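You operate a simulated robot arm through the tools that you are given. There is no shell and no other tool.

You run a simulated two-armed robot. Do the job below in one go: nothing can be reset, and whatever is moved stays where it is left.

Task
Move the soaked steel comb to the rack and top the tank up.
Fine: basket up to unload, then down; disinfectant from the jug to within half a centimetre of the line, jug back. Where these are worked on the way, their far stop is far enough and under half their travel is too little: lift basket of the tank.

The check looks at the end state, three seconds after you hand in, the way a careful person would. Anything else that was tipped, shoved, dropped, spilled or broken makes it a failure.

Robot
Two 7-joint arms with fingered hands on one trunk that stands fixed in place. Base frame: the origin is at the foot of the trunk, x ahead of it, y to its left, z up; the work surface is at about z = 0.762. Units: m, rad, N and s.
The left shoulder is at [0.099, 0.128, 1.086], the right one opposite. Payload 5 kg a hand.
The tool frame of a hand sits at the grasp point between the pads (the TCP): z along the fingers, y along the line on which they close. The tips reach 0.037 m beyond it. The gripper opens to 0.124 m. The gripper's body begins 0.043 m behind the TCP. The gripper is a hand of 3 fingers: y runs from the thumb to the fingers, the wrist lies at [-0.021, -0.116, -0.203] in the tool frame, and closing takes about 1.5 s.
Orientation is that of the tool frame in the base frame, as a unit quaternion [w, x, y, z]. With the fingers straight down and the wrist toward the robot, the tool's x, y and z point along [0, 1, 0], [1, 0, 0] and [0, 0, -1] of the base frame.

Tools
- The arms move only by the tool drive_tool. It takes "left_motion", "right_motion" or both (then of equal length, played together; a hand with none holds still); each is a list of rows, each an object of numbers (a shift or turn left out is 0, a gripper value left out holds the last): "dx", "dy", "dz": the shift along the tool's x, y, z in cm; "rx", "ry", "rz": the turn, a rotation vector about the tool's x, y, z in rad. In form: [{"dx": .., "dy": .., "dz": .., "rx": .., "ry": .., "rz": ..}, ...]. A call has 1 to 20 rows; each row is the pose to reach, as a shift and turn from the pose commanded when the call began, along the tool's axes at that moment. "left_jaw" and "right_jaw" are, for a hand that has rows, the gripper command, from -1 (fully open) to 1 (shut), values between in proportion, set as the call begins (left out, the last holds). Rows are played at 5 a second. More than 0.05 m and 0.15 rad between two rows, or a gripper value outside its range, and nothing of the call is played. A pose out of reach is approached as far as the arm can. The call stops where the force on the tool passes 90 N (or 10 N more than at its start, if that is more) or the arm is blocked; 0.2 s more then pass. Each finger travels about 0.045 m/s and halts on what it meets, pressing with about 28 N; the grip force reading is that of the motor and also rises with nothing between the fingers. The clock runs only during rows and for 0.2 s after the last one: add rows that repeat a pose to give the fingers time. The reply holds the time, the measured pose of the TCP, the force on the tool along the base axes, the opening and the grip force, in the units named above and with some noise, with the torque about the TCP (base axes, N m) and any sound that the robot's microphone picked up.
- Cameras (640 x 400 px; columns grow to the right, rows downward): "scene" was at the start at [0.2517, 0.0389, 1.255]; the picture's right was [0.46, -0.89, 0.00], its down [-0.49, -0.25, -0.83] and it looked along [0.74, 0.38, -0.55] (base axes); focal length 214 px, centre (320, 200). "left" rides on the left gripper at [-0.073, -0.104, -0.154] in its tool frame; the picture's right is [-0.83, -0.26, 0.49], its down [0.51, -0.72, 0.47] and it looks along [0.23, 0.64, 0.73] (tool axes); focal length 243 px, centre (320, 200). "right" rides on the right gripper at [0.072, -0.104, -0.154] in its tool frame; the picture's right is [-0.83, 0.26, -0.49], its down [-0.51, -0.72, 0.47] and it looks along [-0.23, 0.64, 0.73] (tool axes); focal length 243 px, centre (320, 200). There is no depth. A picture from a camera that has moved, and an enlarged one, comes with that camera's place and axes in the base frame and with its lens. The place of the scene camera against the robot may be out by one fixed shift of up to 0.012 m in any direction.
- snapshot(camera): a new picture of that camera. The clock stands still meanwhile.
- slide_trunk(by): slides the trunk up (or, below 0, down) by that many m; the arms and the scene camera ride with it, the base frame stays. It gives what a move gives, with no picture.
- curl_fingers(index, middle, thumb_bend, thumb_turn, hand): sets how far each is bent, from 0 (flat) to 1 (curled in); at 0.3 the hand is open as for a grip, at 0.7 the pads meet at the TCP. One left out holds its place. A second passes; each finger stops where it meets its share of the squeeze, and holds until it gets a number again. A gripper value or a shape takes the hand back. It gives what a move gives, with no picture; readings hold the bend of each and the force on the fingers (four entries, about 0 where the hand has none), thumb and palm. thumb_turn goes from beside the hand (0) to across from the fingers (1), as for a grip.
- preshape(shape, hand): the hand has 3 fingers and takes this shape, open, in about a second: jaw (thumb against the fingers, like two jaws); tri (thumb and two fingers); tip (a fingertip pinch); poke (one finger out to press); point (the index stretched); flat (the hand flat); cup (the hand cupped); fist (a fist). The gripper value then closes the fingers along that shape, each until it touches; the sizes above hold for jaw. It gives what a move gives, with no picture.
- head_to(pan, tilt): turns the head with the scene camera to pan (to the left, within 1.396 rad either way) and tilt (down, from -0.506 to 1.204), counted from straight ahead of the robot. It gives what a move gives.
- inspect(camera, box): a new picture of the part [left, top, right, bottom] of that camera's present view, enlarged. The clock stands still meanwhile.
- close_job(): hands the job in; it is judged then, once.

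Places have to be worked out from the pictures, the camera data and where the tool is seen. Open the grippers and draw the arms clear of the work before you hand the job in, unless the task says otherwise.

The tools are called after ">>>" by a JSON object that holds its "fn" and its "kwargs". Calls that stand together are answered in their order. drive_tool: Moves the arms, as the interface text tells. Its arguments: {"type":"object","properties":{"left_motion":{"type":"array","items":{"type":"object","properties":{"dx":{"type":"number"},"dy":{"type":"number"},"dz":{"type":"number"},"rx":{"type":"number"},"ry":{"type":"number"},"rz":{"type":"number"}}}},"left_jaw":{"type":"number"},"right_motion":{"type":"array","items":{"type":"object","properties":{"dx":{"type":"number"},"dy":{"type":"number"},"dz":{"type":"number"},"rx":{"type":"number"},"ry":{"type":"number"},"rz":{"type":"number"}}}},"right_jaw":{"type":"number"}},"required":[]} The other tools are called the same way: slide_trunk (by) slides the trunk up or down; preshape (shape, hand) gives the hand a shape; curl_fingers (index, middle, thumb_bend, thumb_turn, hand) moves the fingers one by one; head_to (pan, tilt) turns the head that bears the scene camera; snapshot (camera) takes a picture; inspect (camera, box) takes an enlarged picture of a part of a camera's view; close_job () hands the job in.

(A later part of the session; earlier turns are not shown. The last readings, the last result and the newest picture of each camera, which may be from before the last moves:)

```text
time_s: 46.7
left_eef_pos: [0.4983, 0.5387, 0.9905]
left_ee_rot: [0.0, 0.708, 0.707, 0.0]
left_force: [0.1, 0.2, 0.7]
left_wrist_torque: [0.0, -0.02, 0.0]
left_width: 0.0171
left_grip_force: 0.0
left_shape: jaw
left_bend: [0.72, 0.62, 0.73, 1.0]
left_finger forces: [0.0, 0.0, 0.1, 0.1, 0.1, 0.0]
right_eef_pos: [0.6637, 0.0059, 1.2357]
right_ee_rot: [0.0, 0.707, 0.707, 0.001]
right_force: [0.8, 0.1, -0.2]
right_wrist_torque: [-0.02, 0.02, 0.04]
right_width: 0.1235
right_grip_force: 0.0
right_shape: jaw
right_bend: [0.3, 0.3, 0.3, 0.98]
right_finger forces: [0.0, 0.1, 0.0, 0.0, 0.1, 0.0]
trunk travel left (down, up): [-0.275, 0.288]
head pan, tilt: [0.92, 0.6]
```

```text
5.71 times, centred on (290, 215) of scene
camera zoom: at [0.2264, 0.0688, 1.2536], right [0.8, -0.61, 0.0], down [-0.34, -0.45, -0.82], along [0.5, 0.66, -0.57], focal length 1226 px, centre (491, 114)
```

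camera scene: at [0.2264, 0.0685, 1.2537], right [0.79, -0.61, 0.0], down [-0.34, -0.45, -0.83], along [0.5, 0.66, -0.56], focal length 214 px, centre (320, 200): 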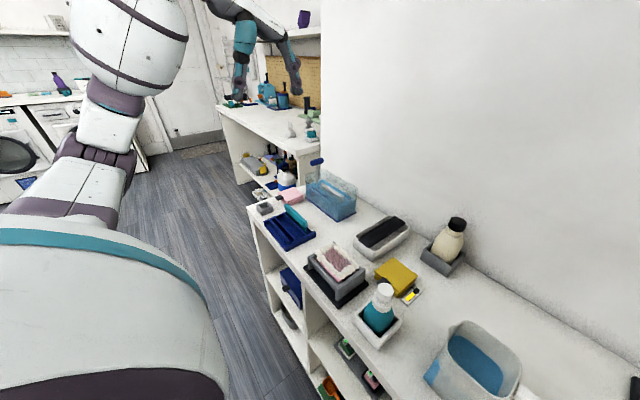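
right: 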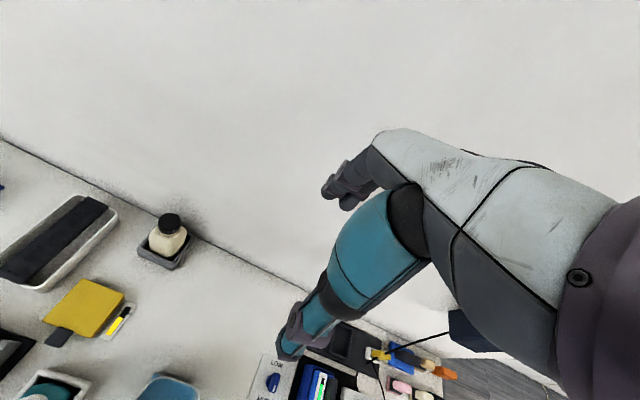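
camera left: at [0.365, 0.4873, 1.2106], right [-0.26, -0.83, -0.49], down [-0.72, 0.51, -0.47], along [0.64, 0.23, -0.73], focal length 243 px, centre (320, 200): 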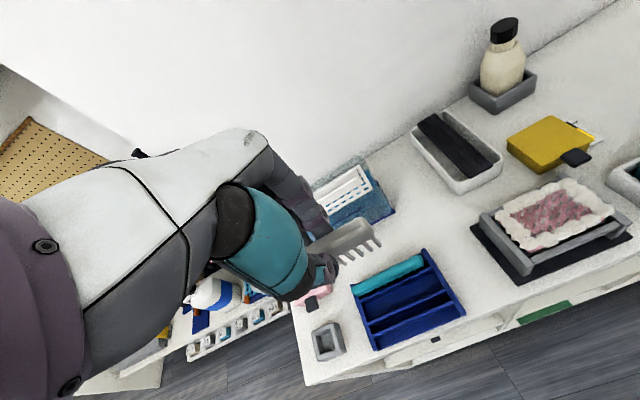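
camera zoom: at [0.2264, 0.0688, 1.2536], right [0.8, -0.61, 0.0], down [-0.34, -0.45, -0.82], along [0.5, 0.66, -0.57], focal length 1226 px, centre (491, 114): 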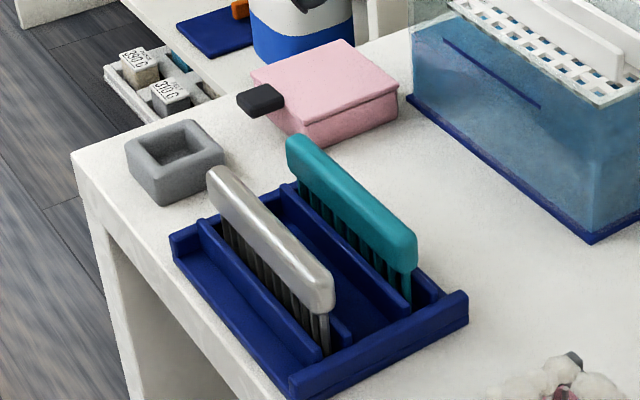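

Both combs stand upright in their slots. Next I'll bring the left hand back over the lift knob, turned across the bar, to lower the basket.

>>> {"fn": "drive_tool", "kwargs": {"left_motion": [{"dz": -4}, {"dz": -9}, {"dx": 1.1, "dy": 1.6, "dz": -9, "rz": -0.143}, {"dx": 2.3, "dy": 3.2, "dz": -9, "rz": -0.286}, {"dx": 3.4, "dy": 4.7, "dz": -9, "rz": -0.428}, {"dx": 4.5, "dy": 6.3, "dz": -9, "rz": -0.571}, {"dx": 5.7, "dy": 7.9, "dz": -9, "rz": -0.714}, {"dx": 6.8, "dy": 9.4, "dz": -9, "rz": -0.857}, {"dx": 8, "dy": 11, "dz": -9, "rz": -1.0}, {"dx": 9.1, "dy": 12.6, "dz": -9, "rz": -1.142}, {"dx": 10.2, "dy": 14.2, "dz": -9, "rz": -1.285}, {"dx": 11.4, "dy": 15.7, "dz": -9, "rz": -1.428}, {"dx": 12.5, "dy": 17.3, "dz": -9, "rz": -1.571}, {"dx": 12.5, "dy": 17.3, "dz": -9, "rz": -1.571}], "left_jaw": -0.1}}

>>> {"fn": "inspect", "kwargs": {"camera": "left", "box": [240, 180, 440, 320]}}

>>> {"fn": "inspect", "kwargs": {"camera": "scene", "box": [280, 110, 400, 230]}}

```text
time_s: 49.7
left_eef_pos: [0.6721, 0.6612, 1.0826]
left_ee_rot: [0.0, -0.001, 1.0, 0.0]
left_force: [0.1, 0.3, 0.7]
left_wrist_torque: [0.01, -0.04, 0.04]
left_width: 0.0677
left_grip_force: 0.2
left_shape: jaw
left_bend: [0.74, 0.43, 0.67, 1.0]
left_finger forces: [0.0, 0.0, 0.0, 0.0, 0.1, 0.1]
right_eef_pos: [0.6631, 0.0065, 1.2359]
right_ee_rot: [0.0, 0.707, 0.707, 0.0]
right_force: [-0.6, 0.0, 0.1]
right_wrist_torque: [0.0, -0.01, 0.02]
right_width: 0.1236
right_grip_force: 0.0
right_shape: jaw
right_bend: [0.3, 0.3, 0.3, 0.98]
right_finger forces: [0.1, 0.0, 0.0, 0.0, 0.0, 0.1]
trunk travel left (down, up): [-0.275, 0.288]
head pan, tilt: [0.92, 0.6]
```

```text
2.86 times, centred on (340, 250) of left
camera zoom: at [0.7426, 0.557, 1.2358], right [0.83, -0.26, -0.49], down [-0.51, -0.72, -0.47], along [-0.23, 0.64, -0.73], focal length 693 px, centre (263, 57)
```

zoom: 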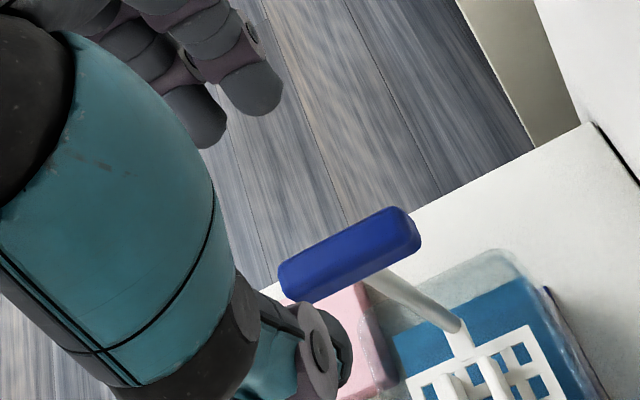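

```text
3.33 times, centred on (340, 170) of scene
camera zoom: at [0.2256, 0.0689, 1.2538], right [0.8, -0.61, 0.0], down [-0.34, -0.45, -0.83], along [0.5, 0.66, -0.56], focal length 715 px, centre (253, 300)
```

zoom: 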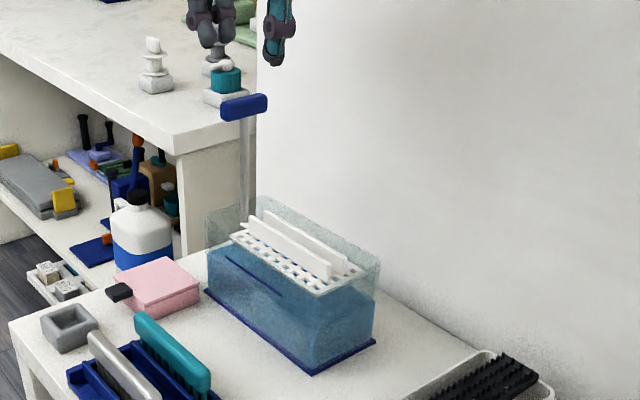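

The bar sits at about (0.6705, 0.665, 0.989). Descending to straddle it and closing.

>>> {"fn": "drive_tool", "kwargs": {"left_motion": [{"dx": 0.1, "dy": 0.35, "dz": 2.5}, {"dx": 0.1, "dy": 0.35, "dz": 5}, {"dx": 0.1, "dy": 0.35, "dz": 7}, {"dx": 0.1, "dy": 0.35, "dz": 8.4}, {"dx": 0.1, "dy": 0.35, "dz": 8.4}]}}

>>> {"fn": "drive_tool", "kwargs": {"left_motion": [{}, {}, {}, {}, {}, {}, {}, {}], "left_jaw": 1}}

>>> {"fn": "inspect", "kwargs": {"camera": "scene", "box": [280, 110, 400, 230]}}

```text
time_s: 50.9
left_eef_pos: [0.6707, 0.6652, 0.9966]
left_ee_rot: [0.001, 0.0, 1.0, 0.0]
left_force: [-0.2, -0.2, 0.4]
left_wrist_torque: [0.0, 0.02, -0.02]
left_width: 0.0679
left_grip_force: 0.1
left_shape: jaw
left_bend: [0.74, 0.43, 0.67, 1.0]
left_finger forces: [0.0, 0.0, 0.1, 0.0, 0.0, 0.1]
right_eef_pos: [0.6631, 0.0061, 1.2362]
right_ee_rot: [0.0, 0.707, 0.707, 0.0]
right_force: [0.4, 0.0, 0.0]
right_wrist_torque: [0.0, 0.01, 0.01]
right_width: 0.1235
right_grip_force: 0.0
right_shape: jaw
right_bend: [0.3, 0.3, 0.3, 0.98]
right_finger forces: [0.1, 0.0, 0.1, 0.0, 0.0, 0.1]
trunk travel left (down, up): [-0.275, 0.288]
head pan, tilt: [0.92, 0.6]
```

```text
time_s: 52.7
left_eef_pos: [0.6698, 0.6663, 0.9968]
left_ee_rot: [-0.001, 0.0, 1.0, 0.0]
left_force: [-2.1, -5.1, -8.2]
left_wrist_torque: [-0.31, 0.0, 0.02]
left_width: 0.0044
left_grip_force: 27.8
left_shape: jaw
left_bend: [0.7, 0.7, 0.74, 1.0]
left_finger forces: [15.6, 6.1, 0.0, 0.0, 25.4, 0.1]
right_eef_pos: [0.665, 0.0065, 1.2355]
right_ee_rot: [0.001, 0.707, 0.707, 0.0]
right_force: [0.2, -0.2, -0.3]
right_wrist_torque: [-0.01, -0.01, 0.02]
right_width: 0.1234
right_grip_force: 0.0
right_shape: jaw
right_bend: [0.3, 0.3, 0.3, 0.98]
right_finger forces: [0.1, 0.0, 0.1, 0.0, 0.1, 0.1]
trunk travel left (down, up): [-0.275, 0.288]
head pan, tilt: [0.92, 0.6]
```

```text
3.33 times, centred on (340, 170) of scene
camera zoom: at [0.2268, 0.0687, 1.2535], right [0.8, -0.61, 0.0], down [-0.34, -0.45, -0.82], along [0.5, 0.66, -0.57], focal length 715 px, centre (253, 300)
```

zoom: 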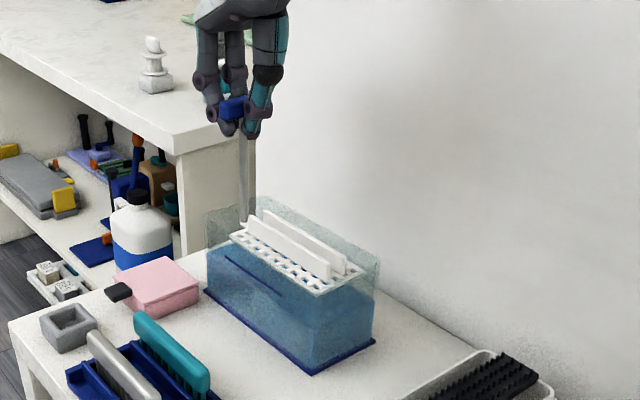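

The bar is held. Lowering the basket slowly to its bottom stop.

>>> {"fn": "drive_tool", "kwargs": {"left_motion": [{"dz": 0.7}, {"dz": 1.4}, {"dz": 2.1}, {"dz": 2.8}, {"dz": 3.5}, {"dz": 4.2}, {"dz": 4.9}, {"dz": 5.6}, {"dz": 6.2}, {"dz": 6.7}, {"dz": 7.1}, {"dz": 7.4}, {"dz": 7.4}]}}

>>> {"fn": "inspect", "kwargs": {"camera": "scene", "box": [280, 110, 400, 230]}}

```text
time_s: 55.5
left_eef_pos: [0.6697, 0.6657, 0.9239]
left_ee_rot: [0.0, 0.001, 1.0, 0.001]
left_force: [5.6, -3.6, 1.7]
left_wrist_torque: [-0.4, -0.15, 0.02]
left_width: 0.0046
left_grip_force: 28.1
left_shape: jaw
left_bend: [0.7, 0.7, 0.74, 1.0]
left_finger forces: [16.5, 6.1, 0.0, 0.1, 27.4, 0.0]
right_eef_pos: [0.6646, 0.0064, 1.236]
right_ee_rot: [0.0, 0.707, 0.707, 0.0]
right_force: [-0.3, 0.4, -0.3]
right_wrist_torque: [0.02, 0.0, 0.0]
right_width: 0.1236
right_grip_force: 0.0
right_shape: jaw
right_bend: [0.3, 0.3, 0.3, 0.98]
right_finger forces: [0.0, 0.0, 0.0, 0.1, 0.0, 0.0]
trunk travel left (down, up): [-0.275, 0.288]
head pan, tilt: [0.92, 0.6]
```

```text
3.33 times, centred on (340, 170) of scene
camera zoom: at [0.2269, 0.0679, 1.2536], right [0.8, -0.61, 0.0], down [-0.34, -0.45, -0.83], along [0.5, 0.66, -0.56], focal length 715 px, centre (253, 300)
```

zoom: 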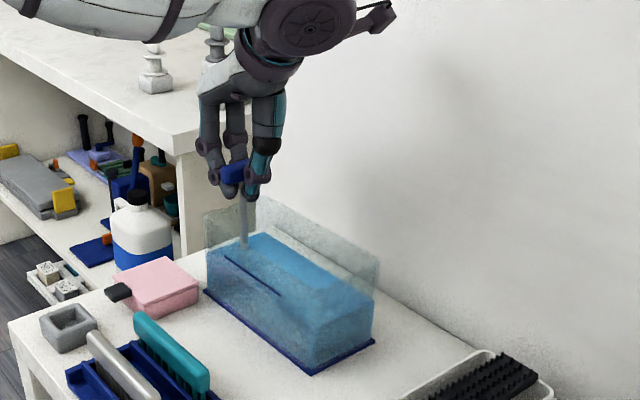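

The basket is submerged; I'll press a few more millimetres to make sure it reaches the bottom stop.

>>> {"fn": "drive_tool", "kwargs": {"left_motion": [{"dz": 0.2}, {"dz": 0.4}, {"dz": 0.4}]}}

>>> {"fn": "drive_tool", "kwargs": {"left_motion": [{"dz": 0.3}, {"dz": 0.3}]}}

```text
time_s: 56.3
left_eef_pos: [0.6709, 0.6658, 0.9198]
left_ee_rot: [0.0, 0.002, 1.0, -0.001]
left_force: [1.8, -5.1, 4.0]
left_wrist_torque: [-0.4, -0.12, 0.09]
left_width: 0.0046
left_grip_force: 28.5
left_shape: jaw
left_bend: [0.7, 0.7, 0.74, 1.0]
left_finger forces: [15.8, 5.6, 0.1, 0.0, 27.6, 0.0]
right_eef_pos: [0.6637, 0.0062, 1.2352]
right_ee_rot: [-0.001, 0.707, 0.707, -0.001]
right_force: [0.7, 0.0, 0.0]
right_wrist_torque: [-0.01, 0.0, -0.01]
right_width: 0.1237
right_grip_force: 0.0
right_shape: jaw
right_bend: [0.3, 0.3, 0.3, 0.98]
right_finger forces: [0.0, 0.0, 0.0, 0.1, 0.0, 0.0]
trunk travel left (down, up): [-0.275, 0.288]
head pan, tilt: [0.92, 0.6]
```

```text
time_s: 56.9
left_eef_pos: [0.6703, 0.6629, 0.9182]
left_ee_rot: [0.001, 0.001, 1.0, 0.001]
left_force: [6.1, -3.4, 14.0]
left_wrist_torque: [-0.4, -0.21, 0.03]
left_width: 0.0053
left_grip_force: 28.1
left_shape: jaw
left_bend: [0.7, 0.7, 0.75, 1.0]
left_finger forces: [17.9, 4.8, 0.1, 0.0, 28.5, 0.0]
right_eef_pos: [0.6633, 0.0049, 1.2361]
right_ee_rot: [0.0, 0.707, 0.707, 0.002]
right_force: [1.3, 0.5, -0.2]
right_wrist_torque: [-0.03, 0.02, -0.02]
right_width: 0.1239
right_grip_force: 0.0
right_shape: jaw
right_bend: [0.3, 0.3, 0.3, 0.98]
right_finger forces: [0.0, 0.0, 0.0, 0.0, 0.0, 0.1]
trunk travel left (down, up): [-0.275, 0.288]
head pan, tilt: [0.92, 0.6]
```

Bottom stop reached (14 N). Releasing and withdrawing upward.

>>> {"fn": "drive_tool", "kwargs": {"left_motion": [{"dz": -0.3}, {"dz": -0.3}, {"dz": -0.3}, {"dz": -0.3}, {"dz": -0.3}], "left_jaw": -0.1}}

>>> {"fn": "drive_tool", "kwargs": {"left_motion": [{"dz": -2}, {"dz": -5}, {"dz": -9}, {"dz": -13}, {"dz": -13}]}}

>>> {"fn": "inspect", "kwargs": {"camera": "scene", "box": [300, 140, 380, 230]}}

```text
time_s: 58.1
left_eef_pos: [0.6706, 0.6656, 0.9192]
left_ee_rot: [0.0, 0.001, 1.0, 0.0]
left_force: [0.0, 0.2, -0.2]
left_wrist_torque: [0.02, 0.0, 0.01]
left_width: 0.0676
left_grip_force: 0.0
left_shape: jaw
left_bend: [0.74, 0.43, 0.67, 1.0]
left_finger forces: [0.0, 0.0, 0.0, 0.0, 0.0, 0.1]
right_eef_pos: [0.6633, 0.0058, 1.2353]
right_ee_rot: [0.0, 0.707, 0.707, 0.0]
right_force: [-0.2, -0.7, -0.1]
right_wrist_torque: [-0.01, 0.0, 0.0]
right_width: 0.1237
right_grip_force: 0.1
right_shape: jaw
right_bend: [0.3, 0.3, 0.3, 0.98]
right_finger forces: [0.0, 0.0, 0.1, 0.1, 0.0, 0.0]
trunk travel left (down, up): [-0.275, 0.288]
head pan, tilt: [0.92, 0.6]
```

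```text
time_s: 59.3
left_eef_pos: [0.6715, 0.6655, 1.0493]
left_ee_rot: [-0.001, 0.001, 1.0, 0.0]
left_force: [0.1, -0.4, -0.3]
left_wrist_torque: [-0.04, 0.03, 0.01]
left_width: 0.0679
left_grip_force: 0.0
left_shape: jaw
left_bend: [0.74, 0.43, 0.67, 1.0]
left_finger forces: [0.0, 0.0, 0.1, 0.0, 0.0, 0.0]
right_eef_pos: [0.6636, 0.0076, 1.2352]
right_ee_rot: [0.0, 0.708, 0.707, 0.001]
right_force: [0.1, 0.5, -0.2]
right_wrist_torque: [0.01, 0.05, 0.0]
right_width: 0.1237
right_grip_force: 0.1
right_shape: jaw
right_bend: [0.3, 0.3, 0.3, 0.98]
right_finger forces: [0.0, 0.0, 0.1, 0.0, 0.1, 0.0]
trunk travel left (down, up): [-0.275, 0.288]
head pan, tilt: [0.92, 0.6]
```

```text
4.44 times, centred on (340, 185) of scene
camera zoom: at [0.2269, 0.0692, 1.2535], right [0.8, -0.61, 0.0], down [-0.34, -0.45, -0.82], along [0.5, 0.66, -0.57], focal length 953 px, centre (231, 267)
```

zoom: 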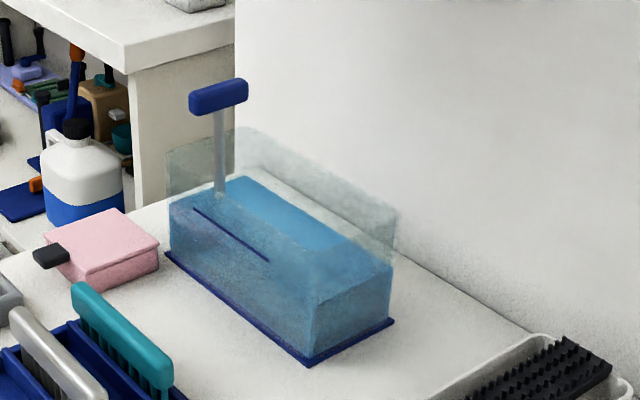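

The basket is down and stays there. I'll zoom hard on the tank to measure the fill line and present level.

>>> {"fn": "inspect", "kwargs": {"camera": "scene", "box": [315, 165, 375, 215]}}

>>> {"fn": "inspect", "kwargs": {"camera": "left", "box": [290, 250, 490, 400]}}

```text
8.00 times, centred on (345, 190) of scene
camera zoom: at [0.2269, 0.0692, 1.2535], right [0.8, -0.61, 0.0], down [-0.34, -0.45, -0.82], along [0.5, 0.66, -0.57], focal length 1716 px, centre (120, 280)
```

zoom: 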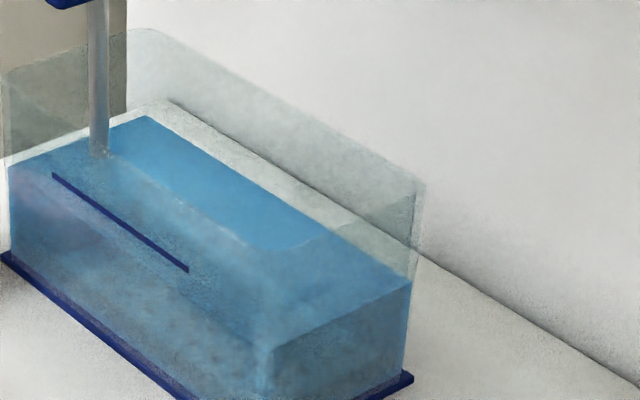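

```text
2.67 times, centred on (390, 325) of left
camera zoom: at [0.7443, 0.5621, 1.203], right [0.83, -0.26, -0.49], down [-0.51, -0.72, -0.47], along [-0.23, 0.64, -0.73], focal length 647 px, centre (133, -133)
```

zoom: 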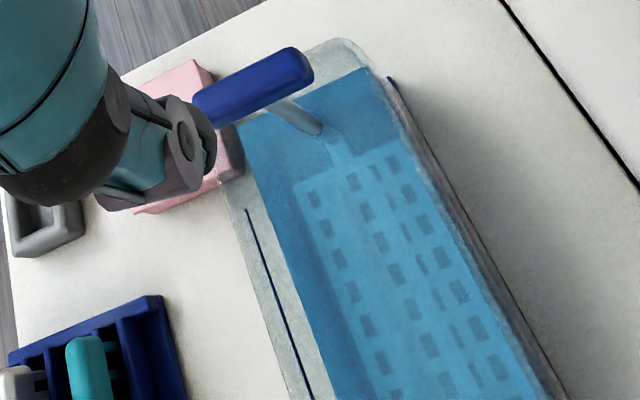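

Cross-checking the scene and wrist views: fill line at z≈0.8375, current level z≈0.820, so about 1.75 cm (≈275 ml) must be added. I'll park the left hand up and back where its camera can watch the tank, and turn the head to the jug.

>>> {"fn": "drive_tool", "kwargs": {"left_motion": [{"dz": -4}, {"dx": 1.5, "dy": -0.5, "dz": -8}, {"dx": 3.5, "dy": -1, "dz": -11, "rz": 0.143}, {"dx": 5.5, "dy": -1.4, "dz": -13, "rz": 0.286}, {"dx": 7.5, "dy": -1.8, "dz": -15, "rz": 0.428}, {"dx": 9.5, "dy": -2.2, "dz": -15, "rz": 0.571}, {"dx": 11.5, "dy": -2.6, "dz": -15, "rz": 0.714}, {"dx": 13.5, "dy": -3, "dz": -15, "rz": 0.857}, {"dx": 15.5, "dy": -3.4, "dz": -15, "rz": 1.0}, {"dx": 17.5, "dy": -3.7, "dz": -15, "rz": 1.142}, {"dx": 19.5, "dy": -4, "dz": -15, "rz": 1.285}, {"dx": 21, "dy": -4.3, "dz": -15, "rz": 1.428}, {"dx": 22, "dy": -4.5, "dz": -15, "rz": 1.571}]}}

>>> {"fn": "head_to", "kwargs": {"pan": 0.05, "tilt": 0.85}}

>>> {"fn": "snapshot", "kwargs": {"camera": "scene"}}

>>> {"fn": "inspect", "kwargs": {"camera": "scene", "box": [230, 160, 430, 300]}}

>>> {"fn": "snapshot", "kwargs": {"camera": "right"}}

>>> {"fn": "inspect", "kwargs": {"camera": "left", "box": [310, 170, 430, 270]}}

```text
time_s: 62.1
left_eef_pos: [0.4499, 0.6219, 1.2]
left_ee_rot: [0.0, 0.708, 0.706, 0.0]
left_force: [0.0, -0.1, -0.4]
left_wrist_torque: [-0.02, -0.03, 0.0]
left_width: 0.0678
left_grip_force: 0.0
left_shape: jaw
left_bend: [0.74, 0.43, 0.67, 1.0]
left_finger forces: [0.0, 0.1, 0.0, 0.0, 0.1, 0.0]
right_eef_pos: [0.6639, 0.0064, 1.2361]
right_ee_rot: [0.001, 0.707, 0.707, 0.0]
right_force: [-0.1, -0.4, 0.0]
right_wrist_torque: [-0.01, -0.01, -0.02]
right_width: 0.1238
right_grip_force: 0.1
right_shape: jaw
right_bend: [0.3, 0.3, 0.3, 0.98]
right_finger forces: [0.0, 0.1, 0.1, 0.1, 0.0, 0.0]
trunk travel left (down, up): [-0.275, 0.288]
head pan, tilt: [0.92, 0.6]
```

```text
time_s: 63.3
left_eef_pos: [0.4516, 0.6218, 1.2003]
left_ee_rot: [0.0, 0.707, 0.707, 0.0]
left_force: [0.6, 0.1, 0.1]
left_wrist_torque: [-0.02, 0.02, 0.0]
left_width: 0.0679
left_grip_force: 0.1
left_shape: jaw
left_bend: [0.74, 0.43, 0.67, 1.0]
left_finger forces: [0.1, 0.1, 0.0, 0.1, 0.1, 0.0]
right_eef_pos: [0.6639, 0.0073, 1.2349]
right_ee_rot: [-0.001, 0.707, 0.707, -0.001]
right_force: [-0.4, 0.1, 0.4]
right_wrist_torque: [0.02, -0.03, -0.03]
right_width: 0.1237
right_grip_force: 0.1
right_shape: jaw
right_bend: [0.3, 0.3, 0.3, 0.98]
right_finger forces: [0.0, 0.1, 0.0, 0.0, 0.1, 0.0]
trunk travel left (down, up): [-0.275, 0.288]
head pan, tilt: [0.051, 0.85]
```

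```text
taken
camera scene: at [0.2508, 0.0022, 1.2328], right [0.05, -1.0, 0.0], down [-0.75, -0.04, -0.66], along [0.66, 0.03, -0.75], focal length 214 px, centre (320, 200)
```

scene: 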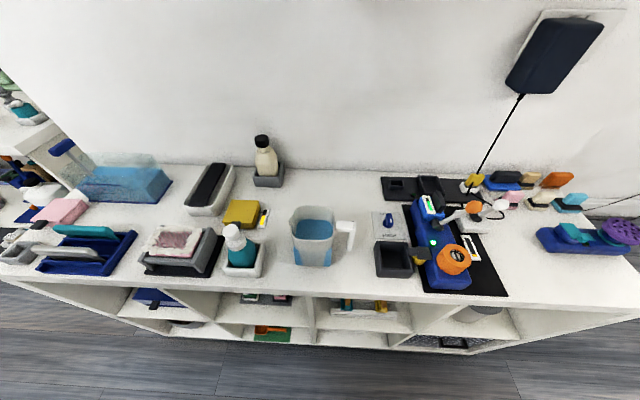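

```text
2.86 times, centred on (330, 230) of scene
camera zoom: at [0.2508, 0.0022, 1.2328], right [0.05, -1.0, 0.0], down [-0.75, -0.04, -0.66], along [0.66, 0.03, -0.75], focal length 613 px, centre (291, 114)
```

zoom: 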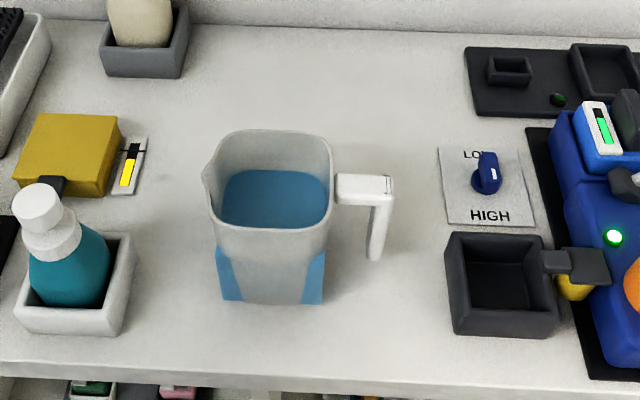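

```text
taken
camera right: at [0.5591, 0.0791, 1.3896], right [0.26, -0.83, 0.49], down [-0.72, -0.51, -0.47], along [0.64, -0.23, -0.73], focal length 243 px, centre (320, 200)
```

right: 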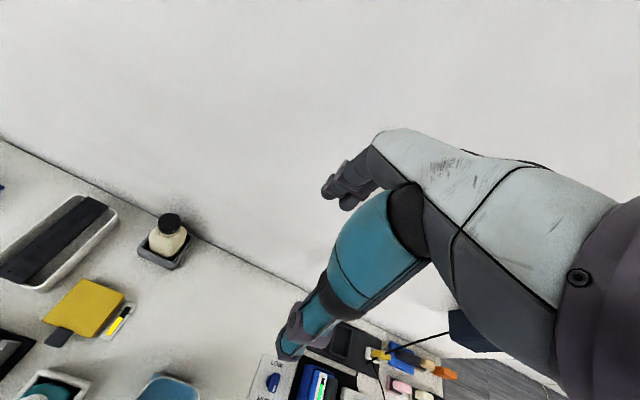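

```text
4.00 times, centred on (370, 220) of left
camera zoom: at [0.3459, 0.55, 1.3533], right [-0.26, -0.83, -0.49], down [-0.72, 0.51, -0.47], along [0.64, 0.23, -0.73], focal length 970 px, centre (120, 120)
```

zoom: 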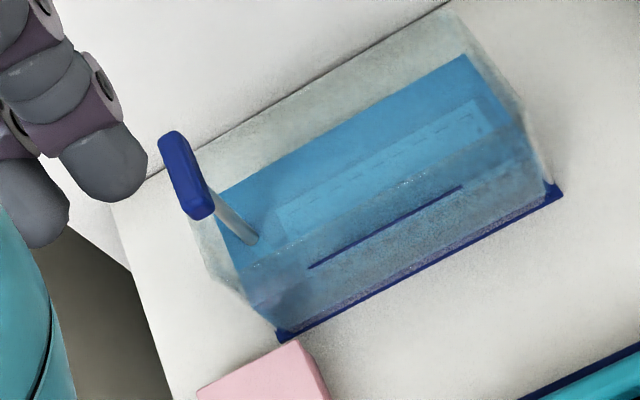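

The left camera now watches the tank well. The jug stands at about (0.51, 0.03), rim z≈0.863, spout toward +y, handle at y≈−0.05. I'll zoom on it to judge the handle gap.

>>> {"fn": "inspect", "kwargs": {"camera": "scene", "box": [285, 190, 385, 275]}}

>>> {"fn": "inspect", "kwargs": {"camera": "scene", "box": [330, 195, 430, 285]}}

```text
4.71 times, centred on (335, 232) of scene
camera zoom: at [0.2508, 0.0022, 1.2328], right [0.05, -1.0, 0.0], down [-0.75, -0.04, -0.66], along [0.66, 0.03, -0.75], focal length 1009 px, centre (249, 47)
```

zoom: 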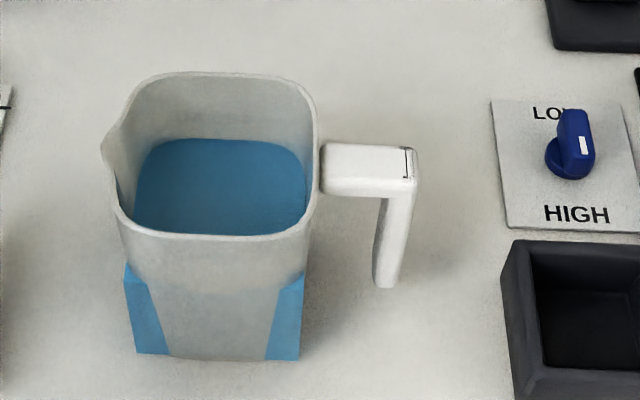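

```text
4.44 times, centred on (380, 240) of scene
camera zoom: at [0.2508, 0.0022, 1.2328], right [0.05, -1.0, 0.0], down [-0.75, -0.04, -0.66], along [0.66, 0.03, -0.75], focal length 953 px, centre (53, 22)
```

zoom: 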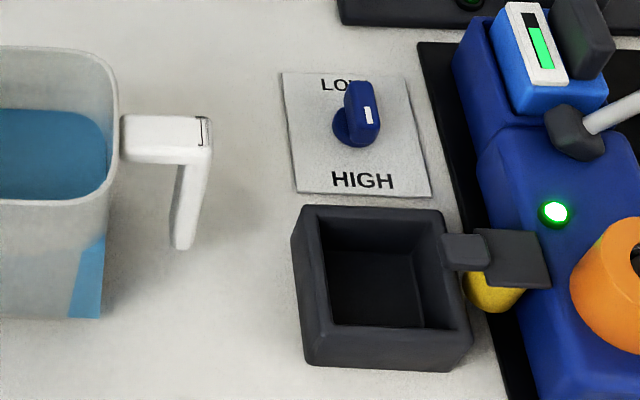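

The gap between jug wall and handle bar is about 3 cm and the bar hangs nearly to the table. I'll hold the jug by its body from the front with the right hand, thumb in the handle gap, since that stays near its centre of mass and allows pouring by rolling the wrist. First I raise the trunk for elbow room.

>>> {"fn": "slide_trunk", "kwargs": {"by": 0.25}}

```text
time_s: 65.9
left_eef_pos: [0.4514, 0.6222, 1.4483]
left_ee_rot: [-0.001, 0.708, 0.706, 0.0]
left_force: [1.1, 0.3, -1.0]
left_wrist_torque: [0.02, -0.01, 0.01]
left_width: 0.068
left_grip_force: 0.0
left_shape: jaw
left_bend: [0.74, 0.43, 0.67, 1.0]
left_finger forces: [0.1, 0.0, 0.0, 0.0, 0.0, 0.1]
right_eef_pos: [0.6643, 0.0065, 1.4834]
right_ee_rot: [-0.001, 0.707, 0.707, -0.001]
right_force: [0.8, -0.2, 0.3]
right_wrist_torque: [0.0, 0.03, -0.02]
right_width: 0.1235
right_grip_force: 0.1
right_shape: jaw
right_bend: [0.3, 0.3, 0.3, 0.98]
right_finger forces: [0.0, 0.1, 0.1, 0.1, 0.0, 0.1]
trunk travel left (down, up): [-0.525, 0.038]
head pan, tilt: [0.051, 0.85]
```

The trunk is up 0.25 m. Now I rotate the right hand to point forward (15° down, closing along y) while coming down in front of and above the jug.

>>> {"fn": "drive_tool", "kwargs": {"right_motion": [{"dx": 0.15, "dy": -1.5, "dz": 2.7, "rx": -0.0724, "ry": -0.0724, "rz": -0.0944}, {"dx": 0.3, "dy": -3.0, "dz": 5.4, "rx": -0.1449, "ry": -0.1449, "rz": -0.1889}, {"dx": 0.45, "dy": -4.5, "dz": 8.1, "rx": -0.2173, "ry": -0.2173, "rz": -0.2833}, {"dx": 0.6, "dy": -6.0, "dz": 10.8, "rx": -0.2897, "ry": -0.2897, "rz": -0.3777}, {"dx": 0.75, "dy": -7.5, "dz": 13.5, "rx": -0.3621, "ry": -0.3621, "rz": -0.4721}, {"dx": 0.9, "dy": -9.0, "dz": 16.2, "rx": -0.4346, "ry": -0.4346, "rz": -0.5666}, {"dx": 1.05, "dy": -10.5, "dz": 18.9, "rx": -0.507, "ry": -0.507, "rz": -0.661}, {"dx": 1.2, "dy": -12.0, "dz": 21.6, "rx": -0.5794, "ry": -0.5794, "rz": -0.7554}, {"dx": 1.35, "dy": -13.5, "dz": 24.3, "rx": -0.6519, "ry": -0.6519, "rz": -0.8499}, {"dx": 1.5, "dy": -15.0, "dz": 27, "rx": -0.7243, "ry": -0.7243, "rz": -0.9443}, {"dx": 1.65, "dy": -16.5, "dz": 29.7, "rx": -0.7967, "ry": -0.7967, "rz": -1.0387}, {"dx": 1.8, "dy": -18.0, "dz": 32.4, "rx": -0.8691, "ry": -0.8691, "rz": -1.1331}, {"dx": 2.0, "dy": -19.5, "dz": 35, "rx": -0.9416, "ry": -0.9416, "rz": -1.2276}, {"dx": 2.15, "dy": -20.9, "dz": 37, "rx": -1.014, "ry": -1.014, "rz": -1.322}, {"dx": 2.15, "dy": -20.9, "dz": 37, "rx": -1.014, "ry": -1.014, "rz": -1.322}, {"dx": 2.15, "dy": -20.9, "dz": 37, "rx": -1.014, "ry": -1.014, "rz": -1.322}], "right_jaw": -0.58}}

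>>> {"fn": "snapshot", "kwargs": {"camera": "scene"}}

>>> {"fn": "snapshot", "kwargs": {"camera": "right"}}

```text
time_s: 69.3
left_eef_pos: [0.4505, 0.6232, 1.4496]
left_ee_rot: [0.0, 0.708, 0.707, -0.001]
left_force: [-0.2, -0.1, 0.1]
left_wrist_torque: [-0.06, 0.02, -0.03]
left_width: 0.0682
left_grip_force: 0.1
left_shape: jaw
left_bend: [0.74, 0.43, 0.67, 1.0]
left_finger forces: [0.1, 0.1, 0.0, 0.0, 0.0, 0.0]
right_eef_pos: [0.5823, -0.0751, 1.2389]
right_ee_rot: [0.568, 0.041, 0.821, -0.041]
right_force: [1.0, 0.0, -0.4]
right_wrist_torque: [0.01, -0.01, -0.02]
right_width: 0.0979
right_grip_force: 0.0
right_shape: jaw
right_bend: [0.26, 0.35, 0.51, 0.99]
right_finger forces: [0.0, 0.0, 0.1, 0.1, 0.0, 0.1]
right hand out of reach, approached as far as the arm can: row 9, 10, 11, 12, 13, 14, 15, 16
trunk travel left (down, up): [-0.525, 0.038]
head pan, tilt: [0.051, 0.85]
```

```text
taken
camera scene: at [0.1492, 0.0043, 1.5099], right [0.05, -1.0, 0.0], down [-0.75, -0.04, -0.66], along [0.66, 0.03, -0.75], focal length 214 px, centre (320, 200)
```

scene: 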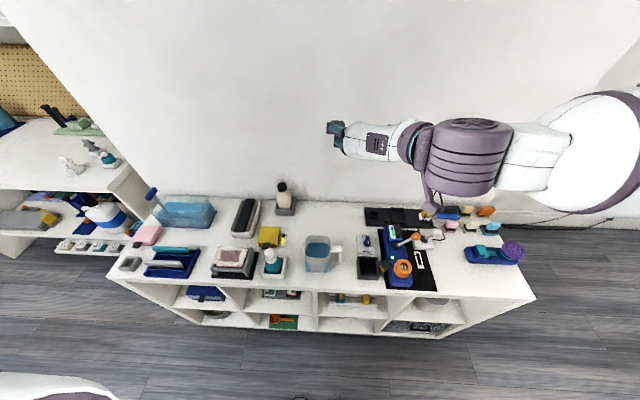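

```text
taken
camera right: at [0.4013, -0.1597, 1.2276], right [-0.14, 0.3, 0.94], down [0.53, -0.78, 0.32], along [0.83, 0.55, -0.05], focal length 243 px, centre (320, 200)
```

right: 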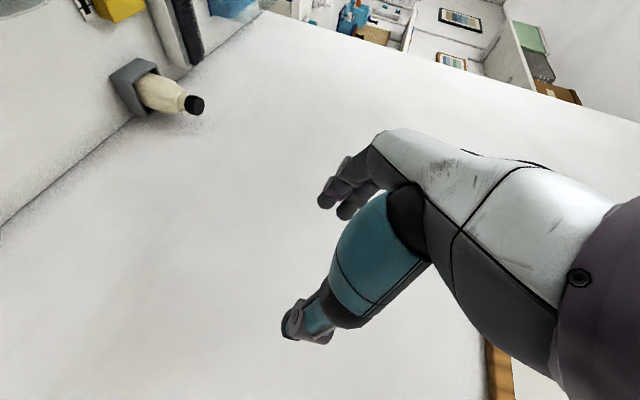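

The arm could not get that close at that height (elbow is out to the right). I'll test whether a lower, slightly more forward pose, well above the jug, is reachable with this orientation.

>>> {"fn": "drive_tool", "kwargs": {"right_motion": [{"dx": 2.15, "dz": 1.6}, {"dx": 4.3, "dz": 3.2}, {"dx": 6.45, "dz": 4.85}, {"dx": 8.6, "dz": 6.5}, {"dx": 10.75, "dz": 8.1}, {"dx": 12.9, "dz": 9.7}, {"dx": 12.9, "dz": 9.7}, {"dx": 12.9, "dz": 9.7}]}}

>>> {"fn": "snapshot", "kwargs": {"camera": "scene"}}

>>> {"fn": "snapshot", "kwargs": {"camera": "right"}}

```text
time_s: 71.1
left_eef_pos: [0.4495, 0.6221, 1.4489]
left_ee_rot: [0.0, 0.707, 0.707, 0.0]
left_force: [-0.7, 0.8, 0.5]
left_wrist_torque: [-0.01, 0.0, -0.02]
left_width: 0.0682
left_grip_force: 0.0
left_shape: jaw
left_bend: [0.74, 0.43, 0.67, 1.0]
left_finger forces: [0.0, 0.1, 0.1, 0.0, 0.0, 0.1]
right_eef_pos: [0.5811, -0.0765, 1.2402]
right_ee_rot: [0.568, 0.042, 0.821, -0.041]
right_force: [0.4, 0.0, 0.2]
right_wrist_torque: [0.01, 0.03, 0.0]
right_width: 0.0979
right_grip_force: 0.2
right_shape: jaw
right_bend: [0.26, 0.35, 0.51, 0.99]
right_finger forces: [0.1, 0.0, 0.1, 0.1, 0.0, 0.1]
right hand out of reach, approached as far as the arm can: row 1, 2, 3, 4, 5, 6, 7, 8
trunk travel left (down, up): [-0.525, 0.038]
head pan, tilt: [0.051, 0.85]
```

```text
taken
camera scene: at [0.1492, 0.0024, 1.51], right [0.05, -1.0, 0.0], down [-0.75, -0.04, -0.66], along [0.66, 0.03, -0.75], focal length 214 px, centre (320, 200)
```

scene: 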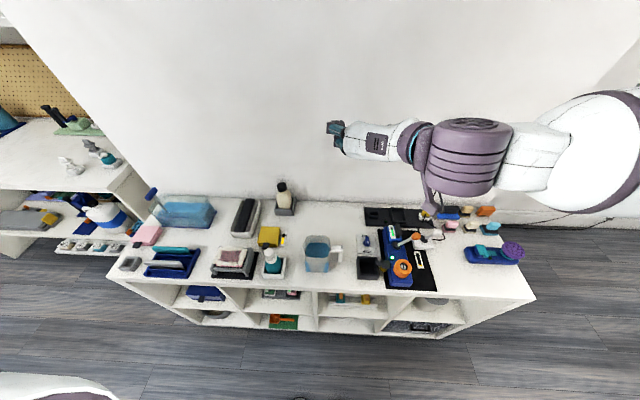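

```text
taken
camera right: at [0.4013, -0.1607, 1.2275], right [-0.14, 0.3, 0.95], down [0.53, -0.78, 0.32], along [0.84, 0.55, -0.05], focal length 243 px, centre (320, 200)
```

right: 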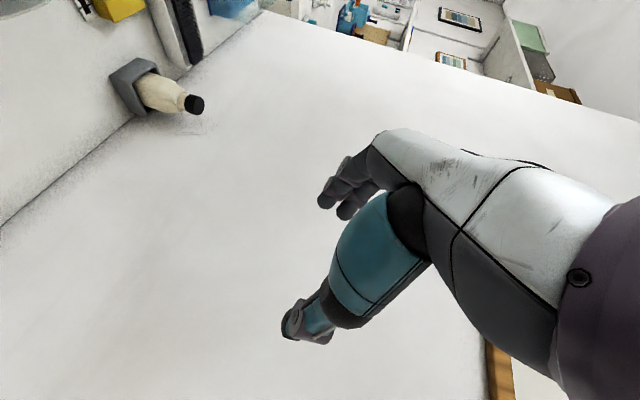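

The arm is at a joint limit there; in this elbow-out configuration a lower trunk is actually better. I'll lower the trunk again partway and re-test from there.

>>> {"fn": "slide_trunk", "kwargs": {"by": -0.15}}

>>> {"fn": "drive_tool", "kwargs": {"right_motion": [{}, {}]}}

>>> {"fn": "snapshot", "kwargs": {"camera": "scene"}}

```text
time_s: 72.8
left_eef_pos: [0.4493, 0.6213, 1.299]
left_ee_rot: [0.0, 0.708, 0.707, 0.0]
left_force: [0.4, -0.4, 0.1]
left_wrist_torque: [0.03, 0.01, -0.01]
left_width: 0.068
left_grip_force: 0.1
left_shape: jaw
left_bend: [0.74, 0.43, 0.67, 1.0]
left_finger forces: [0.0, 0.1, 0.1, 0.1, 0.0, 0.1]
right_eef_pos: [0.5807, -0.0776, 0.9315]
right_ee_rot: [0.449, 0.036, 0.892, -0.046]
right_force: [0.2, -0.9, -0.8]
right_wrist_torque: [0.01, 0.04, 0.02]
right_width: 0.0978
right_grip_force: 0.1
right_shape: jaw
right_bend: [0.26, 0.35, 0.51, 0.99]
right_finger forces: [0.0, 0.1, 0.1, 0.0, 0.1, 0.0]
trunk travel left (down, up): [-0.375, 0.188]
head pan, tilt: [0.051, 0.85]
```

```text
time_s: 73.4
left_eef_pos: [0.4499, 0.6208, 1.2987]
left_ee_rot: [0.0, 0.708, 0.706, 0.001]
left_force: [0.7, 0.5, -0.9]
left_wrist_torque: [0.02, 0.0, 0.03]
left_width: 0.0683
left_grip_force: 0.1
left_shape: jaw
left_bend: [0.74, 0.43, 0.67, 1.0]
left_finger forces: [0.1, 0.1, 0.1, 0.1, 0.2, 0.1]
right_eef_pos: [0.5811, -0.0755, 0.9327]
right_ee_rot: [0.449, 0.036, 0.892, -0.046]
right_force: [0.3, 0.2, 0.2]
right_wrist_torque: [0.0, -0.01, 0.01]
right_width: 0.0979
right_grip_force: 0.1
right_shape: jaw
right_bend: [0.26, 0.35, 0.51, 0.99]
right_finger forces: [0.0, 0.0, 0.0, 0.0, 0.1, 0.0]
trunk travel left (down, up): [-0.375, 0.188]
head pan, tilt: [0.051, 0.85]
```

```text
taken
camera scene: at [0.2261, 0.0021, 1.3338], right [0.05, -1.0, 0.0], down [-0.75, -0.04, -0.66], along [0.66, 0.03, -0.75], focal length 214 px, centre (320, 200)
```

scene: 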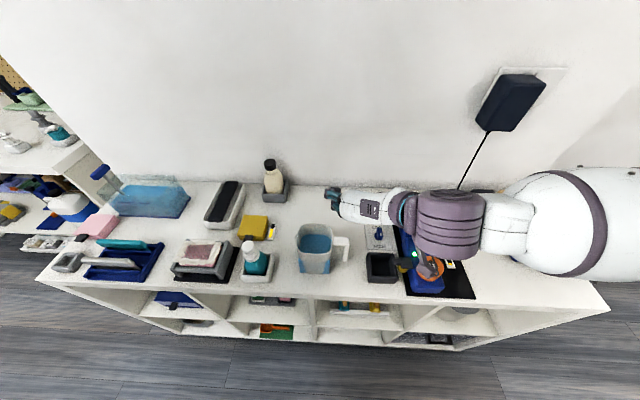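

The reach limit looks like a minimum wrist–shoulder distance of ≈0.37 m, so for the close-in jug the trunk should be high while the hand is low. I'll raise the trunk again and then bring the hand down, keeping this ~36° pitched orientation.

>>> {"fn": "slide_trunk", "kwargs": {"by": 0.15}}

>>> {"fn": "drive_tool", "kwargs": {"right_motion": [{"dx": 2.4, "dy": 0.15, "dz": 1.8}, {"dx": 4.8, "dy": 0.3, "dz": 3.6}, {"dx": 7.2, "dy": 0.45, "dz": 5.3}, {"dx": 9.6, "dy": 0.6, "dz": 7.1}, {"dx": 9.6, "dy": 0.6, "dz": 7.1}]}}

>>> {"fn": "snapshot", "kwargs": {"camera": "scene"}}

>>> {"fn": "snapshot", "kwargs": {"camera": "right"}}

```text
time_s: 75.2
left_eef_pos: [0.4516, 0.6211, 1.4478]
left_ee_rot: [-0.001, 0.708, 0.706, -0.001]
left_force: [-0.1, -0.3, -0.3]
left_wrist_torque: [-0.02, 0.0, -0.02]
left_width: 0.068
left_grip_force: 0.1
left_shape: jaw
left_bend: [0.74, 0.43, 0.67, 1.0]
left_finger forces: [0.1, 0.0, 0.0, 0.0, 0.0, 0.0]
right_eef_pos: [0.5817, -0.0758, 1.0795]
right_ee_rot: [0.448, 0.037, 0.892, -0.046]
right_force: [0.4, -0.2, -0.7]
right_wrist_torque: [0.03, -0.01, -0.01]
right_width: 0.0979
right_grip_force: 0.0
right_shape: jaw
right_bend: [0.26, 0.35, 0.51, 0.99]
right_finger forces: [0.0, 0.1, 0.1, 0.1, 0.1, 0.0]
trunk travel left (down, up): [-0.525, 0.038]
head pan, tilt: [0.051, 0.85]
```

```text
time_s: 76.4
left_eef_pos: [0.4504, 0.6224, 1.4496]
left_ee_rot: [-0.001, 0.707, 0.707, 0.0]
left_force: [0.8, -0.1, -0.1]
left_wrist_torque: [-0.01, -0.02, -0.02]
left_width: 0.0679
left_grip_force: 0.1
left_shape: jaw
left_bend: [0.74, 0.43, 0.67, 1.0]
left_finger forces: [0.0, 0.1, 0.0, 0.0, 0.1, 0.0]
right_eef_pos: [0.5809, -0.076, 1.0725]
right_ee_rot: [0.447, 0.036, 0.893, -0.047]
right_force: [-0.3, 0.6, -0.7]
right_wrist_torque: [-0.04, 0.0, 0.02]
right_width: 0.0982
right_grip_force: 0.1
right_shape: jaw
right_bend: [0.27, 0.35, 0.51, 0.99]
right_finger forces: [0.1, 0.1, 0.0, 0.0, 0.0, 0.0]
right hand out of reach, approached as far as the arm can: row 1, 2, 3, 4, 5
trunk travel left (down, up): [-0.525, 0.038]
head pan, tilt: [0.051, 0.85]
```

```text
taken
camera scene: at [0.1492, 0.0023, 1.51], right [0.05, -1.0, 0.0], down [-0.75, -0.04, -0.66], along [0.66, 0.03, -0.75], focal length 214 px, centre (320, 200)
```

scene: 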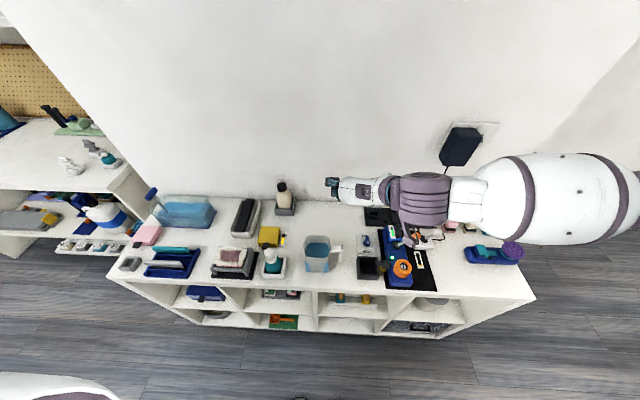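

```text
taken
camera right: at [0.4038, -0.1607, 1.1118], right [0.13, 0.3, 0.95], down [0.6, -0.78, 0.16], along [0.79, 0.55, -0.28], focal length 243 px, centre (320, 200)
```

right: 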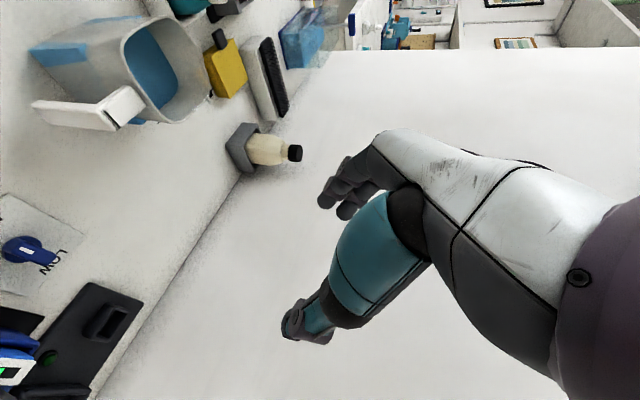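

Even straight down is at a wrist limit here: with the elbow out, the forearm comes from the right, so pointing forward is bad for this arm. Approaching from the handle side (pointing +y and down) should suit it. First I back the hand up and away to a clean pose.

>>> {"fn": "drive_tool", "kwargs": {"right_motion": [{"dx": -3.2, "dy": -0.2, "dz": -2.4}, {"dx": -6.4, "dy": -0.4, "dz": -4.7}, {"dx": -9.6, "dy": -0.6, "dz": -7.1}, {"dx": -9.6, "dy": -0.6, "dz": -7.1}]}}

```text
time_s: 77.4
left_eef_pos: [0.4517, 0.6221, 1.4477]
left_ee_rot: [0.001, 0.708, 0.706, 0.0]
left_force: [0.1, -0.9, -0.1]
left_wrist_torque: [0.0, 0.0, 0.04]
left_width: 0.068
left_grip_force: 0.0
left_shape: jaw
left_bend: [0.74, 0.43, 0.67, 1.0]
left_finger forces: [0.0, 0.0, 0.0, 0.0, 0.1, 0.1]
right_eef_pos: [0.5785, -0.0809, 1.1874]
right_ee_rot: [0.448, 0.036, 0.892, -0.045]
right_force: [0.3, 0.3, 0.0]
right_wrist_torque: [0.0, -0.01, -0.01]
right_width: 0.0982
right_grip_force: 0.1
right_shape: jaw
right_bend: [0.27, 0.35, 0.51, 0.99]
right_finger forces: [0.0, 0.1, 0.0, 0.0, 0.0, 0.0]
trunk travel left (down, up): [-0.525, 0.038]
head pan, tilt: [0.051, 0.85]
```

The baseline follows the reached pose, good. I'll rotate the right hand back to the straight-down orientation at a clear spot, then lower the trunk and test the pouring region empty-handed.

>>> {"fn": "drive_tool", "kwargs": {"right_motion": [{"dx": -0.8, "dy": 0.3, "dz": 0.25, "rx": 0.054, "ry": 0.066, "rz": 0.114}, {"dx": -1.6, "dy": 0.6, "dz": 0.5, "rx": 0.108, "ry": 0.132, "rz": 0.229}, {"dx": -2.5, "dy": 0.9, "dz": 0.75, "rx": 0.162, "ry": 0.198, "rz": 0.343}, {"dx": -3.3, "dy": 1.2, "dz": 1.0, "rx": 0.215, "ry": 0.264, "rz": 0.457}, {"dx": -4.1, "dy": 1.5, "dz": 1.2, "rx": 0.269, "ry": 0.33, "rz": 0.572}, {"dx": -4.9, "dy": 1.8, "dz": 1.45, "rx": 0.323, "ry": 0.397, "rz": 0.686}, {"dx": -5.7, "dy": 2.1, "dz": 1.7, "rx": 0.377, "ry": 0.463, "rz": 0.8}, {"dx": -6.6, "dy": 2.4, "dz": 1.95, "rx": 0.431, "ry": 0.529, "rz": 0.915}, {"dx": -7.4, "dy": 2.7, "dz": 2.2, "rx": 0.485, "ry": 0.595, "rz": 1.029}, {"dx": -8.2, "dy": 3.0, "dz": 2.4, "rx": 0.538, "ry": 0.661, "rz": 1.143}, {"dx": -9.0, "dy": 3.3, "dz": 2.7, "rx": 0.592, "ry": 0.727, "rz": 1.258}, {"dx": -9.85, "dy": 3.58, "dz": 2.92, "rx": 0.646, "ry": 0.793, "rz": 1.372}, {"dx": -9.85, "dy": 3.58, "dz": 2.92, "rx": 0.646, "ry": 0.793, "rz": 1.372}]}}

>>> {"fn": "slide_trunk", "kwargs": {"by": -0.15}}

```text
time_s: 80.2
left_eef_pos: [0.4498, 0.6221, 1.4492]
left_ee_rot: [0.001, 0.707, 0.707, 0.0]
left_force: [-0.4, -0.2, -0.3]
left_wrist_torque: [0.01, 0.0, 0.01]
left_width: 0.0681
left_grip_force: 0.1
left_shape: jaw
left_bend: [0.74, 0.43, 0.67, 1.0]
left_finger forces: [0.1, 0.0, 0.1, 0.1, 0.1, 0.0]
right_eef_pos: [0.6641, -0.0464, 1.2452]
right_ee_rot: [-0.001, 0.708, 0.706, 0.0]
right_force: [0.5, -0.5, -0.2]
right_wrist_torque: [0.03, -0.02, 0.05]
right_width: 0.0979
right_grip_force: 0.1
right_shape: jaw
right_bend: [0.26, 0.35, 0.51, 0.99]
right_finger forces: [0.1, 0.0, 0.0, 0.0, 0.0, 0.0]
trunk travel left (down, up): [-0.525, 0.038]
head pan, tilt: [0.051, 0.85]
```

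```text
time_s: 81.9
left_eef_pos: [0.451, 0.62, 1.3006]
left_ee_rot: [-0.001, 0.707, 0.707, -0.001]
left_force: [-0.4, 0.0, 1.0]
left_wrist_torque: [0.02, 0.01, -0.02]
left_width: 0.0678
left_grip_force: 0.1
left_shape: jaw
left_bend: [0.74, 0.43, 0.67, 1.0]
left_finger forces: [0.1, 0.1, 0.0, 0.0, 0.0, 0.1]
right_eef_pos: [0.6641, -0.0474, 1.098]
right_ee_rot: [0.0, 0.707, 0.707, 0.002]
right_force: [0.2, -0.4, 0.0]
right_wrist_torque: [-0.03, -0.01, 0.0]
right_width: 0.0977
right_grip_force: 0.0
right_shape: jaw
right_bend: [0.26, 0.35, 0.51, 0.99]
right_finger forces: [0.1, 0.0, 0.0, 0.0, 0.0, 0.1]
trunk travel left (down, up): [-0.375, 0.188]
head pan, tilt: [0.051, 0.85]
```

Now at straight-down orientation with the trunk at +0.10. I'll move the left hand a bit further left/up for room and swing the empty right hand toward the pour position to test reach.

>>> {"fn": "drive_tool", "kwargs": {"left_motion": [{"dx": 2, "dz": -1}, {"dx": 4, "dz": -2}, {"dx": 6, "dy": -1, "dz": -3}, {"dx": 8, "dy": -1, "dz": -4}, {"dx": 10, "dy": -1, "dz": -5}, {"dx": 12, "dy": -1, "dz": -5}, {"dx": 12, "dy": -1, "dz": -5}, {"dx": 12, "dy": -1, "dz": -5}, {"dx": 12, "dy": -1, "dz": -5}, {"dx": 12, "dy": -1, "dz": -5}, {"dx": 12, "dy": -1, "dz": -5}], "right_motion": [{}, {}, {}, {"dx": 4}, {"dx": 8}, {"dx": 12}, {"dx": 16}, {"dx": 20}, {"dx": 24}, {"dx": 28}, {"dx": 32}]}}

>>> {"fn": "head_to", "kwargs": {"pan": 0.6, "tilt": 0.6}}

>>> {"fn": "snapshot", "kwargs": {"camera": "scene"}}

```text
time_s: 84.3
left_eef_pos: [0.4366, 0.7447, 1.3492]
left_ee_rot: [0.0, 0.708, 0.706, -0.001]
left_force: [-0.4, 0.4, -0.1]
left_wrist_torque: [-0.04, -0.05, 0.02]
left_width: 0.0677
left_grip_force: 0.0
left_shape: jaw
left_bend: [0.74, 0.43, 0.67, 1.0]
left_finger forces: [0.0, 0.1, 0.0, 0.0, 0.1, 0.0]
right_eef_pos: [0.6643, 0.2741, 1.0977]
right_ee_rot: [-0.001, 0.708, 0.706, 0.0]
right_force: [-0.1, 0.4, 0.0]
right_wrist_torque: [-0.05, 0.0, -0.03]
right_width: 0.0977
right_grip_force: 0.0
right_shape: jaw
right_bend: [0.26, 0.35, 0.51, 0.99]
right_finger forces: [0.1, 0.0, 0.0, 0.1, 0.0, 0.0]
trunk travel left (down, up): [-0.375, 0.188]
head pan, tilt: [0.051, 0.85]
```

```text
time_s: 85.3
left_eef_pos: [0.4387, 0.7413, 1.3506]
left_ee_rot: [0.0, 0.708, 0.706, 0.0]
left_force: [-0.1, -0.4, 0.1]
left_wrist_torque: [-0.02, 0.02, 0.01]
left_width: 0.0678
left_grip_force: 0.0
left_shape: jaw
left_bend: [0.74, 0.43, 0.67, 1.0]
left_finger forces: [0.1, 0.1, 0.0, 0.1, 0.0, 0.0]
right_eef_pos: [0.6649, 0.2724, 1.0964]
right_ee_rot: [-0.001, 0.708, 0.707, 0.0]
right_force: [-0.6, -1.0, 0.3]
right_wrist_torque: [0.03, -0.01, 0.01]
right_width: 0.0977
right_grip_force: 0.0
right_shape: jaw
right_bend: [0.26, 0.35, 0.51, 0.99]
right_finger forces: [0.0, 0.0, 0.0, 0.0, 0.0, 0.1]
trunk travel left (down, up): [-0.375, 0.188]
head pan, tilt: [0.6, 0.6]
```

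```text
taken
camera scene: at [0.2211, 0.0484, 1.3546], right [0.56, -0.83, 0.0], down [-0.47, -0.32, -0.82], along [0.68, 0.47, -0.57], focal length 214 px, centre (320, 200)
```

scene: 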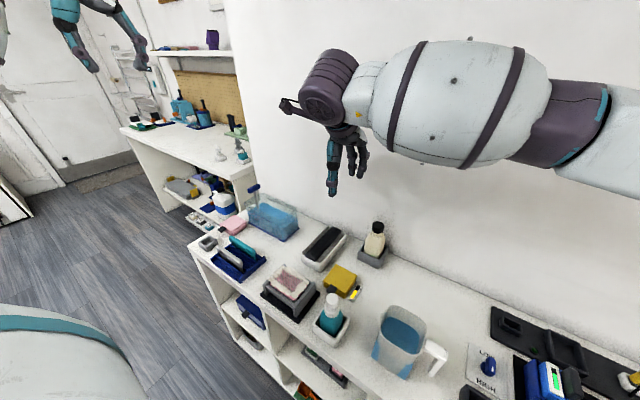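

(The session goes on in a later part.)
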